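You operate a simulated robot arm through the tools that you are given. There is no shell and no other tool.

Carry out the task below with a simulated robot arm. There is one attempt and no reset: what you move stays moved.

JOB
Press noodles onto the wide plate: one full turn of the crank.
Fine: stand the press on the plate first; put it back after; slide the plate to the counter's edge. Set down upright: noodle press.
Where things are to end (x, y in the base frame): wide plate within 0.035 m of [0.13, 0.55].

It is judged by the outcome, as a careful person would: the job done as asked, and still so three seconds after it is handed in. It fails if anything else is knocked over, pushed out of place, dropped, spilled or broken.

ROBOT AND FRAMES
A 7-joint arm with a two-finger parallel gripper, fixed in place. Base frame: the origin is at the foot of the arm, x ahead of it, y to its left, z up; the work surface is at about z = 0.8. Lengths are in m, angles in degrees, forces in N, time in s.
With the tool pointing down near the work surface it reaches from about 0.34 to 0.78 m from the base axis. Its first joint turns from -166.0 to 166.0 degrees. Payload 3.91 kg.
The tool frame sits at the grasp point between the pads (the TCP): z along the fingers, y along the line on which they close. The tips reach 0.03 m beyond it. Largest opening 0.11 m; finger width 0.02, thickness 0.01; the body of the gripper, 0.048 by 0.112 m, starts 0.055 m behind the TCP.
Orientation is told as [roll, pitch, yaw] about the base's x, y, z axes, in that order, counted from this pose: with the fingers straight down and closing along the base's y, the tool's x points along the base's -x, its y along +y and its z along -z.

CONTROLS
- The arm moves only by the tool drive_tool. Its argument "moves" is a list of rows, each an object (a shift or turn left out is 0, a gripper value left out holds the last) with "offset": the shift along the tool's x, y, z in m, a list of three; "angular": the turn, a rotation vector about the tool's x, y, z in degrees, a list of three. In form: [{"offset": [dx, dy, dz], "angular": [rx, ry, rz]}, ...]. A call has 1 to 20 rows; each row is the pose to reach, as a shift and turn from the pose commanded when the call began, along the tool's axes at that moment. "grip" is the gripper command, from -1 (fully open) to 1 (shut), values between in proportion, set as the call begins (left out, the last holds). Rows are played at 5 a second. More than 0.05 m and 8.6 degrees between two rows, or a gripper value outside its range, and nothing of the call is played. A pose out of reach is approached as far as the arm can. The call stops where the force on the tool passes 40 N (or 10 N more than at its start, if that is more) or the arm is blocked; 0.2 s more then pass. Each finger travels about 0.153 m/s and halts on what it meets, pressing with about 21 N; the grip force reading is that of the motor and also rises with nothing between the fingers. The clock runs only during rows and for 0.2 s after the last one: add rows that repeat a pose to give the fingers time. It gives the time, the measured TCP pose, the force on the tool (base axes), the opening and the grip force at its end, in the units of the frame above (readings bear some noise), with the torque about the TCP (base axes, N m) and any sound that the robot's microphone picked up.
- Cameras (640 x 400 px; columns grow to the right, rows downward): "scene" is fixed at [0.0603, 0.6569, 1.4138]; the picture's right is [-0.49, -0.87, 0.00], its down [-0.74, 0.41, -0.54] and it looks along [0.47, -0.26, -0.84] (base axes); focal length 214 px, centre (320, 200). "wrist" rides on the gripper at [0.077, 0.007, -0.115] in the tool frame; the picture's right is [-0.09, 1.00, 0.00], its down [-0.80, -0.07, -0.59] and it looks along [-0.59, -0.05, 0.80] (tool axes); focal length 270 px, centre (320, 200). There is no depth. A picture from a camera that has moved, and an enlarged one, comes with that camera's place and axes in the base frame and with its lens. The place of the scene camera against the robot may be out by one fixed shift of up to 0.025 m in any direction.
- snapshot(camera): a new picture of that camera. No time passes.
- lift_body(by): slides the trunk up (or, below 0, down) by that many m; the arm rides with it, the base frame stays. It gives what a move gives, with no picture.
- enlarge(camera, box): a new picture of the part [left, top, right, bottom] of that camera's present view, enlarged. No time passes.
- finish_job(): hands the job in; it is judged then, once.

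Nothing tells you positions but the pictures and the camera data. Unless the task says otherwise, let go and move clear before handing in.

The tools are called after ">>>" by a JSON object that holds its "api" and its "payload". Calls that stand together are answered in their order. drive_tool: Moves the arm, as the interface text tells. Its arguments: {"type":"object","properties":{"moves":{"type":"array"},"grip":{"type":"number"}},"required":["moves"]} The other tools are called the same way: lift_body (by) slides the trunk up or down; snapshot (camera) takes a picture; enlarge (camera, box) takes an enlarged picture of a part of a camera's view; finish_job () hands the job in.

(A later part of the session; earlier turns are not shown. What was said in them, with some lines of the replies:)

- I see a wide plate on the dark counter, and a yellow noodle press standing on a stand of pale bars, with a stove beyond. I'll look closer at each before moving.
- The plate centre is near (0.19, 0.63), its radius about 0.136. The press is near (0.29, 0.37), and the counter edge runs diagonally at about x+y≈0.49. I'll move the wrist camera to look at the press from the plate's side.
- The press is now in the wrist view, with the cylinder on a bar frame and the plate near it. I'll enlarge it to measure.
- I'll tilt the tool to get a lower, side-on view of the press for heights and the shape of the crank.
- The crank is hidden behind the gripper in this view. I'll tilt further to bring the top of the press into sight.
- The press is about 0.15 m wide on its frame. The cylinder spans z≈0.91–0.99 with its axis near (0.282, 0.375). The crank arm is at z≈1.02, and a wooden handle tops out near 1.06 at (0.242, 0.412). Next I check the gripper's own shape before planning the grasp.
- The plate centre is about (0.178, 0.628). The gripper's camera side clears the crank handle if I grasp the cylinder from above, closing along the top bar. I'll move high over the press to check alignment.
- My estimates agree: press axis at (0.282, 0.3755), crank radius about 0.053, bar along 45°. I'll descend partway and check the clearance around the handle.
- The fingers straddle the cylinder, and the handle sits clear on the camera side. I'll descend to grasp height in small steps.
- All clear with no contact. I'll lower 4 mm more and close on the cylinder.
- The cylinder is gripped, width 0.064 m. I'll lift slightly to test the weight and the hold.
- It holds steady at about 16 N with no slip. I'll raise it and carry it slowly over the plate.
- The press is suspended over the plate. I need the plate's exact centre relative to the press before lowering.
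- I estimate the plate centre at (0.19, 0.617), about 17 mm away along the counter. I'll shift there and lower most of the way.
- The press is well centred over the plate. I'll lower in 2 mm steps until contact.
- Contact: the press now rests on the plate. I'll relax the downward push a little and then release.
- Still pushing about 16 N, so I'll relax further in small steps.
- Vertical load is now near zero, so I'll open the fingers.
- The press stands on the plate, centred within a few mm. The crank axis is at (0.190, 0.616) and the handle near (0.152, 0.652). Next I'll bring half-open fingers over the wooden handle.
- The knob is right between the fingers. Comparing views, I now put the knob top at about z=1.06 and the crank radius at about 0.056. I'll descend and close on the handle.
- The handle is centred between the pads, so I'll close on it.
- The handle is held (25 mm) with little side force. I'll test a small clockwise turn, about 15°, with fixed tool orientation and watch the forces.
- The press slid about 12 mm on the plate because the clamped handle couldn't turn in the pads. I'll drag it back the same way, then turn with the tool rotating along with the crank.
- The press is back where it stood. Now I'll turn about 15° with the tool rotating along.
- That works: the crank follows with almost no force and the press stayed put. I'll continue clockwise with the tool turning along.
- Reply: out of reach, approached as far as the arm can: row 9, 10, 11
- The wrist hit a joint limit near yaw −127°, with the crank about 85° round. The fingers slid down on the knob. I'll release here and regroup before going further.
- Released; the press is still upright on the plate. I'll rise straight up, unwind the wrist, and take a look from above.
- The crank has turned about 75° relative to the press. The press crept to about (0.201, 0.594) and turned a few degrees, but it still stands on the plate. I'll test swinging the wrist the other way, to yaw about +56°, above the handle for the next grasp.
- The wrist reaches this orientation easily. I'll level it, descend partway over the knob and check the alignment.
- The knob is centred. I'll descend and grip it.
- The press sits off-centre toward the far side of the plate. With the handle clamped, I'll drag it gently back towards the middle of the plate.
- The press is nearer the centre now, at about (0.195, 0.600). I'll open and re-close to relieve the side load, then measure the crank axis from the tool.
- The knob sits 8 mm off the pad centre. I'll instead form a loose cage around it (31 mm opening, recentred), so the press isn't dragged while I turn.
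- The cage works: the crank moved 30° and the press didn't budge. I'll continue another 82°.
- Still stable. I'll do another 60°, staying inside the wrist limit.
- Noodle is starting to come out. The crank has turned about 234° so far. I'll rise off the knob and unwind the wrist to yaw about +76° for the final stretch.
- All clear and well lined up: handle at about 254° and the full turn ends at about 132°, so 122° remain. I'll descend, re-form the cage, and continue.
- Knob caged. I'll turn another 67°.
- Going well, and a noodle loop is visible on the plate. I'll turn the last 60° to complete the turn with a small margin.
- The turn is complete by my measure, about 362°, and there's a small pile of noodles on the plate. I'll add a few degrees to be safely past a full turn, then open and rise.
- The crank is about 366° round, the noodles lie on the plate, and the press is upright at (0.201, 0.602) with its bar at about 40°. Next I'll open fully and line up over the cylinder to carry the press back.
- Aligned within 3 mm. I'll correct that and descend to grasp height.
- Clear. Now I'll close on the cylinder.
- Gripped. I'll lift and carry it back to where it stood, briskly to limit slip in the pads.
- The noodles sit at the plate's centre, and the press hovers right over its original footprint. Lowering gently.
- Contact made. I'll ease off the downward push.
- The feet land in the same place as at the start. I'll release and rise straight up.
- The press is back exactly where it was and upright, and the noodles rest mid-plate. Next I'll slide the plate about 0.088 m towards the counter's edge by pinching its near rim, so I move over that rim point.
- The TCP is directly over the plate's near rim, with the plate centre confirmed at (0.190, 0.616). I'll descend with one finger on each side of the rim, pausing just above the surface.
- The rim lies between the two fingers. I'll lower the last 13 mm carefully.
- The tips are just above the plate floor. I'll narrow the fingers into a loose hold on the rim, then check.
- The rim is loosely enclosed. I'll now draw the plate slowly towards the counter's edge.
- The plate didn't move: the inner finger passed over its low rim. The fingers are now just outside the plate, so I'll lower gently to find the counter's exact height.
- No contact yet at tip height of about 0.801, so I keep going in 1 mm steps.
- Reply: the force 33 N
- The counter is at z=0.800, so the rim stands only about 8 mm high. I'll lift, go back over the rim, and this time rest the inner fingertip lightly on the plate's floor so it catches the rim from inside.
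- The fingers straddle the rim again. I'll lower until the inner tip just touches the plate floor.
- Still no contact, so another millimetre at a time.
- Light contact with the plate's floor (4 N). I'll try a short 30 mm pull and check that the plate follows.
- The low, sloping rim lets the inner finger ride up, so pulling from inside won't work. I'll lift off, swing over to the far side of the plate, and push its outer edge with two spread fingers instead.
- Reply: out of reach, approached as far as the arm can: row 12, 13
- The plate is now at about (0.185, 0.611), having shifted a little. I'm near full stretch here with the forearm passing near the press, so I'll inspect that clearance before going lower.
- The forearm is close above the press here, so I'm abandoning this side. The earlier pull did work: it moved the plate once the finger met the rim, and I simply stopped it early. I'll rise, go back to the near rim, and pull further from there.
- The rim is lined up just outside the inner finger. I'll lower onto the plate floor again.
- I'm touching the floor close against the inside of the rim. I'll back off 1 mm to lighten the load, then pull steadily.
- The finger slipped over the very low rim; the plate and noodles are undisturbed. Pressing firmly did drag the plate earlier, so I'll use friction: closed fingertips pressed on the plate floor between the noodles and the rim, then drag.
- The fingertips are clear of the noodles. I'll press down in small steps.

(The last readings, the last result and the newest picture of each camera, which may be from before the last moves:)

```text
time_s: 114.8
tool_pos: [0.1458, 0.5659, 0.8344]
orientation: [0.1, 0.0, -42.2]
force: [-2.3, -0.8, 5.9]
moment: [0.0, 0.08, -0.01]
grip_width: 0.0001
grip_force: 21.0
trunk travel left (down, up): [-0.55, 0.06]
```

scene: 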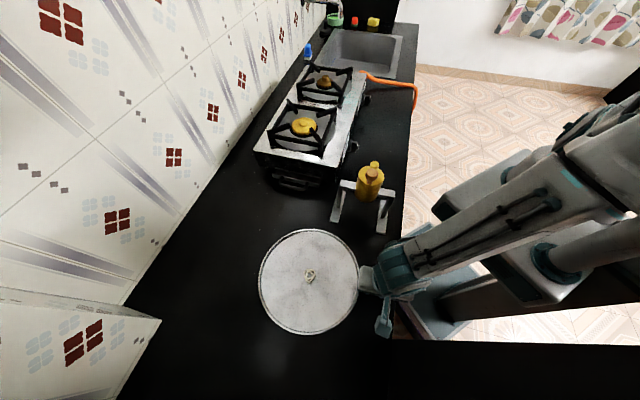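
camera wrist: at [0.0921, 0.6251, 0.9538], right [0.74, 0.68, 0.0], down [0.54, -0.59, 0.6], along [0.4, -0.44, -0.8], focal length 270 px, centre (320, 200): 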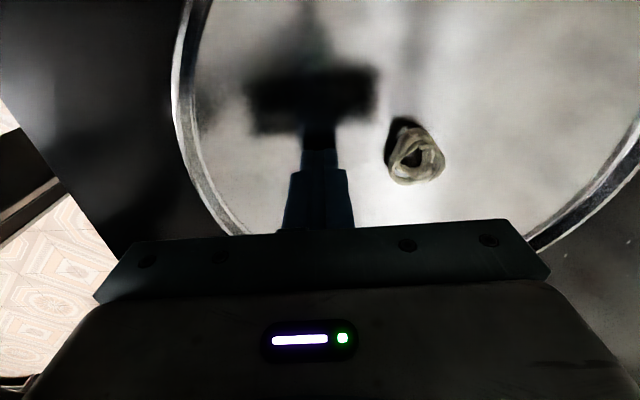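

>>> {"api": "drive_tool", "payload": {"moves": [{"offset": [0, 0, 0.001]}, {"offset": [0, 0, 0.001]}]}}

>>> {"api": "drive_tool", "payload": {"moves": [{"offset": [0, -0.002, 0.0003]}, {"offset": [0, -0.005, 0.0003]}, {"offset": [0, -0.008, 0.0003]}, {"offset": [0, -0.012, 0.0003]}, {"offset": [0, -0.016, 0.0003]}, {"offset": [0, -0.02, 0.0003]}, {"offset": [0, -0.02, 0.0003]}]}}

>>> {"api": "snapshot", "payload": {"camera": "wrist"}}

>>> {"api": "snapshot", "payload": {"camera": "scene"}}

```text
time_s: 115.4
tool_pos: [0.1466, 0.5669, 0.8333]
orientation: [0.2, 0.0, -42.2]
force: [-1.4, -4.4, 17.4]
moment: [-0.12, 0.08, 0.11]
grip_width: 0.0004
grip_force: 21.5
trunk travel left (down, up): [-0.55, 0.06]
```

```text
time_s: 116.5
tool_pos: [0.1381, 0.5559, 0.8335]
orientation: [0.5, 0.1, -42.3]
force: [3.0, -5.4, 15.6]
moment: [-0.19, -0.07, 0.02]
grip_width: 0.0001
grip_force: 20.7
trunk travel left (down, up): [-0.55, 0.06]
stopped in row 5: the force on the tool passed its limit at 42 N (the readings are from after the stop); the commanded pose is now the measured one
```

```text
taken
camera wrist: at [0.084, 0.6133, 0.9491], right [0.74, 0.68, 0.01], down [0.54, -0.6, 0.59], along [0.41, -0.43, -0.8], focal length 270 px, centre (320, 200)
```

wrist: 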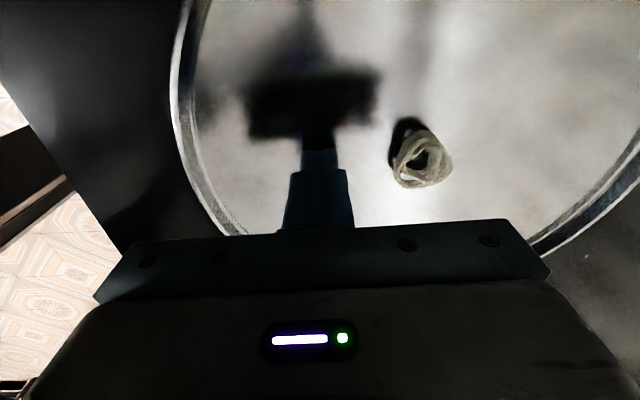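

```text
taken
```

scene: 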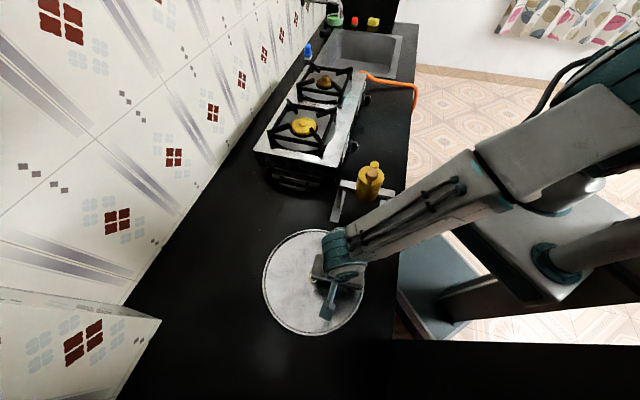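

The plate moves together with the fingertips, and the noodles ride along undisturbed. The force limit tripped, so I'll ease the pressure slightly and drag more slowly.

>>> {"api": "drive_tool", "payload": {"moves": [{"offset": [0, -0.001, -0.0005]}, {"offset": [0, -0.003, -0.0005]}, {"offset": [0, -0.005, -0.0005]}, {"offset": [0, -0.008, -0.0005]}, {"offset": [0, -0.011, -0.0005]}, {"offset": [0, -0.014, -0.0005]}, {"offset": [0, -0.017, -0.0005]}, {"offset": [0, -0.02, -0.0005]}, {"offset": [0, -0.023, -0.0005]}, {"offset": [0, -0.026, -0.0005]}, {"offset": [0, -0.029, -0.0005]}, {"offset": [0, -0.032, -0.0005]}, {"offset": [0, -0.035, -0.0005]}, {"offset": [0, -0.038, -0.0005]}, {"offset": [0, -0.04, -0.0005]}, {"offset": [0, -0.04, -0.0005]}]}}

>>> {"api": "snapshot", "payload": {"camera": "wrist"}}

>>> {"api": "snapshot", "payload": {"camera": "scene"}}

```text
time_s: 120.0
tool_pos: [0.1107, 0.528, 0.8353]
orientation: [0.5, 0.1, -42.4]
force: [7.5, 6.0, 28.5]
moment: [0.08, -0.27, 0.04]
grip_width: 0.0
grip_force: 21.4
trunk travel left (down, up): [-0.55, 0.06]
```

```text
taken
camera wrist: at [0.0572, 0.5838, 0.9492], right [0.74, 0.68, 0.01], down [0.54, -0.6, 0.59], along [0.41, -0.43, -0.81], focal length 270 px, centre (320, 200)
```

wrist: 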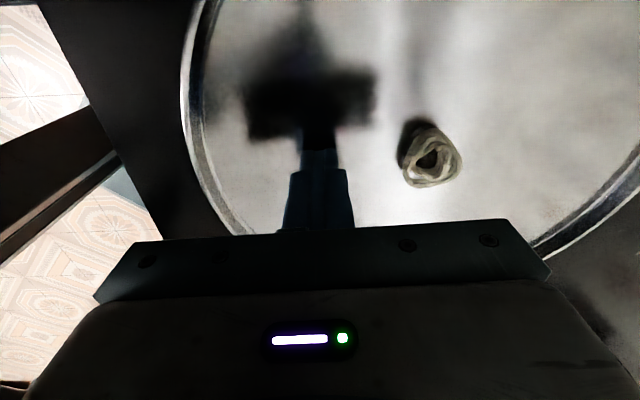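

```text
taken
```

scene: 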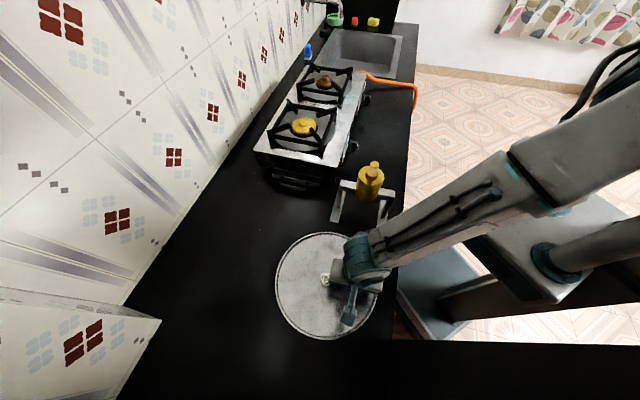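

The plate has followed about 35 mm and is now near (0.152, 0.573). One more stretch of about 33 mm at slightly lighter pressure.

>>> {"api": "drive_tool", "payload": {"moves": [{"offset": [0, -0.001, -0.0005]}, {"offset": [0, -0.003, -0.0007]}, {"offset": [0, -0.006, -0.0007]}, {"offset": [0, -0.009, -0.0007]}, {"offset": [0, -0.012, -0.0007]}, {"offset": [0, -0.015, -0.0007]}, {"offset": [0, -0.018, -0.0007]}, {"offset": [0, -0.021, -0.0007]}, {"offset": [0, -0.024, -0.0007]}, {"offset": [0, -0.027, -0.0007]}, {"offset": [0, -0.03, -0.0007]}, {"offset": [0, -0.033, -0.0007]}, {"offset": [0, -0.034, -0.0007]}, {"offset": [0, -0.034, -0.0007]}]}}

>>> {"api": "snapshot", "payload": {"camera": "wrist"}}

>>> {"api": "snapshot", "payload": {"camera": "scene"}}

```text
time_s: 123.0
tool_pos: [0.0878, 0.5016, 0.834]
orientation: [0.6, 0.1, -42.3]
force: [3.9, 4.8, 10.9]
moment: [0.02, -0.04, 0.06]
grip_width: 0.0001
grip_force: 20.8
trunk travel left (down, up): [-0.55, 0.06]
```

```text
taken
camera wrist: at [0.0337, 0.5588, 0.9492], right [0.74, 0.68, 0.01], down [0.54, -0.6, 0.59], along [0.41, -0.43, -0.81], focal length 270 px, centre (320, 200)
```

wrist: 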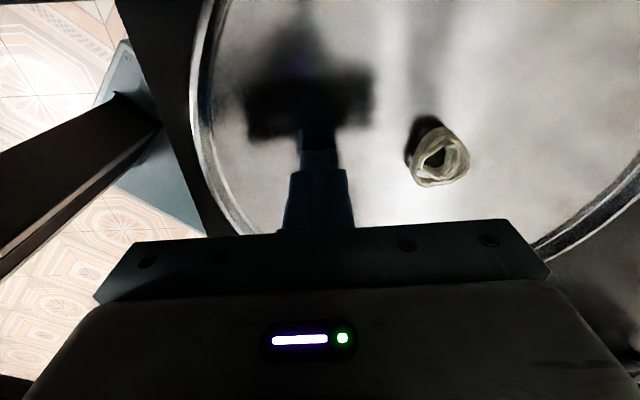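

```text
taken
```

scene: 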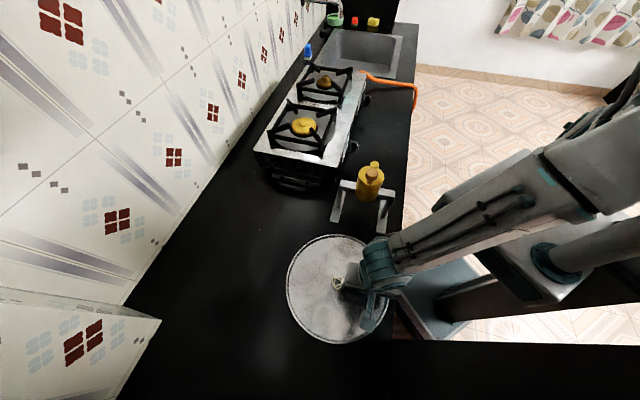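

The plate should now be close to the target. I'll lift straight off and measure it.

>>> {"api": "drive_tool", "payload": {"moves": [{"offset": [0, 0, -0.005]}, {"offset": [0, 0, -0.03]}, {"offset": [0, 0, -0.07]}, {"offset": [0, 0, -0.12]}, {"offset": [0, 0, -0.17]}, {"offset": [0, 0, -0.22]}, {"offset": [0.03, 0, -0.26]}, {"offset": [0.06, 0, -0.3]}, {"offset": [0.06, 0, -0.3]}]}}

>>> {"api": "snapshot", "payload": {"camera": "wrist"}}

>>> {"api": "snapshot", "payload": {"camera": "scene"}}

```text
time_s: 125.0
tool_pos: [0.041, 0.5387, 1.1348]
orientation: [0.5, 0.0, -42.3]
force: [-0.4, 0.5, 0.2]
moment: [-0.01, -0.01, -0.03]
grip_width: 0.0002
grip_force: 21.0
trunk travel left (down, up): [-0.55, 0.06]
```

```text
taken
camera wrist: at [-0.012, 0.5961, 1.2505], right [0.74, 0.68, 0.01], down [0.54, -0.6, 0.59], along [0.41, -0.43, -0.8], focal length 270 px, centre (320, 200)
```

wrist: 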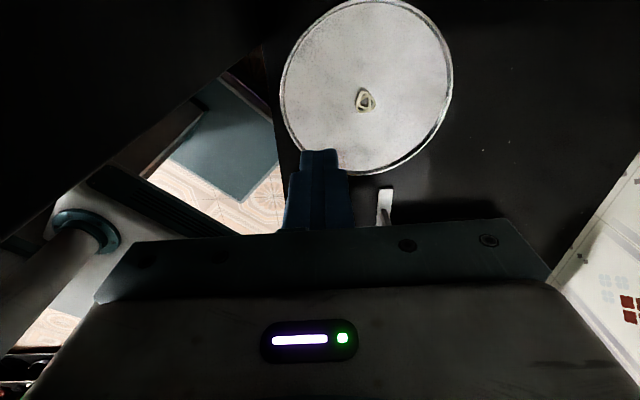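

```text
taken
```

scene: 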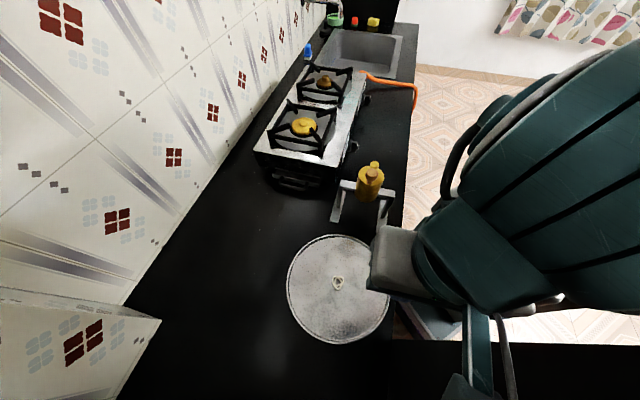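

I measure the plate at about (0.136, 0.551), within a centimetre of the target. The noodles are on it, and it sits fully on the counter at the edge. A final check of everything before handing in.

>>> {"api": "enlarge", "payload": {"camera": "scene", "box": [260, 140, 420, 360]}}

>>> {"api": "enlarge", "payload": {"camera": "scene", "box": [230, 0, 430, 200]}}

```text
1.82 times, centred on (340, 250) of scene
camera zoom: at [0.0603, 0.6569, 1.4138], right [-0.49, -0.87, 0.0], down [-0.74, 0.41, -0.54], along [0.47, -0.26, -0.84], focal length 390 px, centre (284, 109)
```

zoom: 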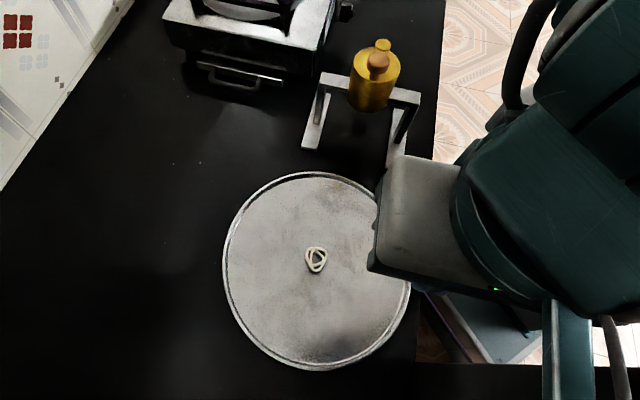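

```text
2.00 times, centred on (330, 100) of scene
camera zoom: at [0.0603, 0.6569, 1.4138], right [-0.49, -0.87, 0.0], down [-0.74, 0.41, -0.54], along [0.47, -0.26, -0.84], focal length 429 px, centre (300, 400)
```

zoom: 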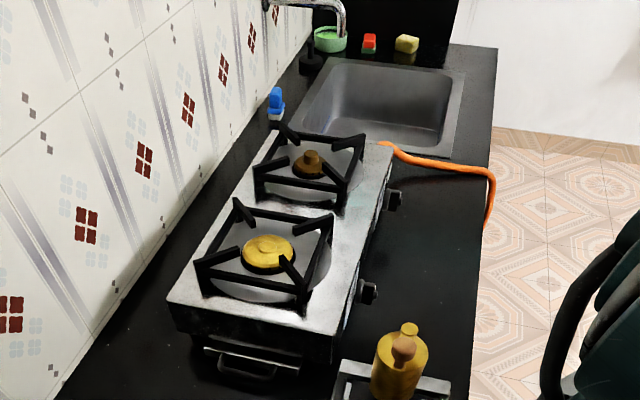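

The press stands upright in its original spot. The plate is at the counter's edge with the noodles in the middle, everything else looks untouched, and the gripper is clear. Handing in.

>>> {"api": "finish_job", "payload": {}}

```text
The job is handed in.
```

The noodles are on the wide plate, the press is back where it started, and the plate is at the counter's edge. I've handed the job in.

- **Crank:** it turned about 366° by my measurement, so slightly more than one full turn. It took several grips, and once I had to drag the press back a little on the plate, which turned the crank back a few degrees. The 366° is the net figure.
- **Noodles:** a small pile sits in the middle of the plate.
- **Press:** it is upright, with its feet in the same place as at the start.
- **Plate:** its centre is at about (0.136, 0.551), roughly 1 cm from the target. Its rim is too low to hook, so I slid it by pressing closed fingertips on the plate floor and dragging. The force limit tripped once during this, and the noodles stayed in place.
- **Other items:** nothing else looks moved or knocked over in the final pictures, and the gripper is clear of everything.
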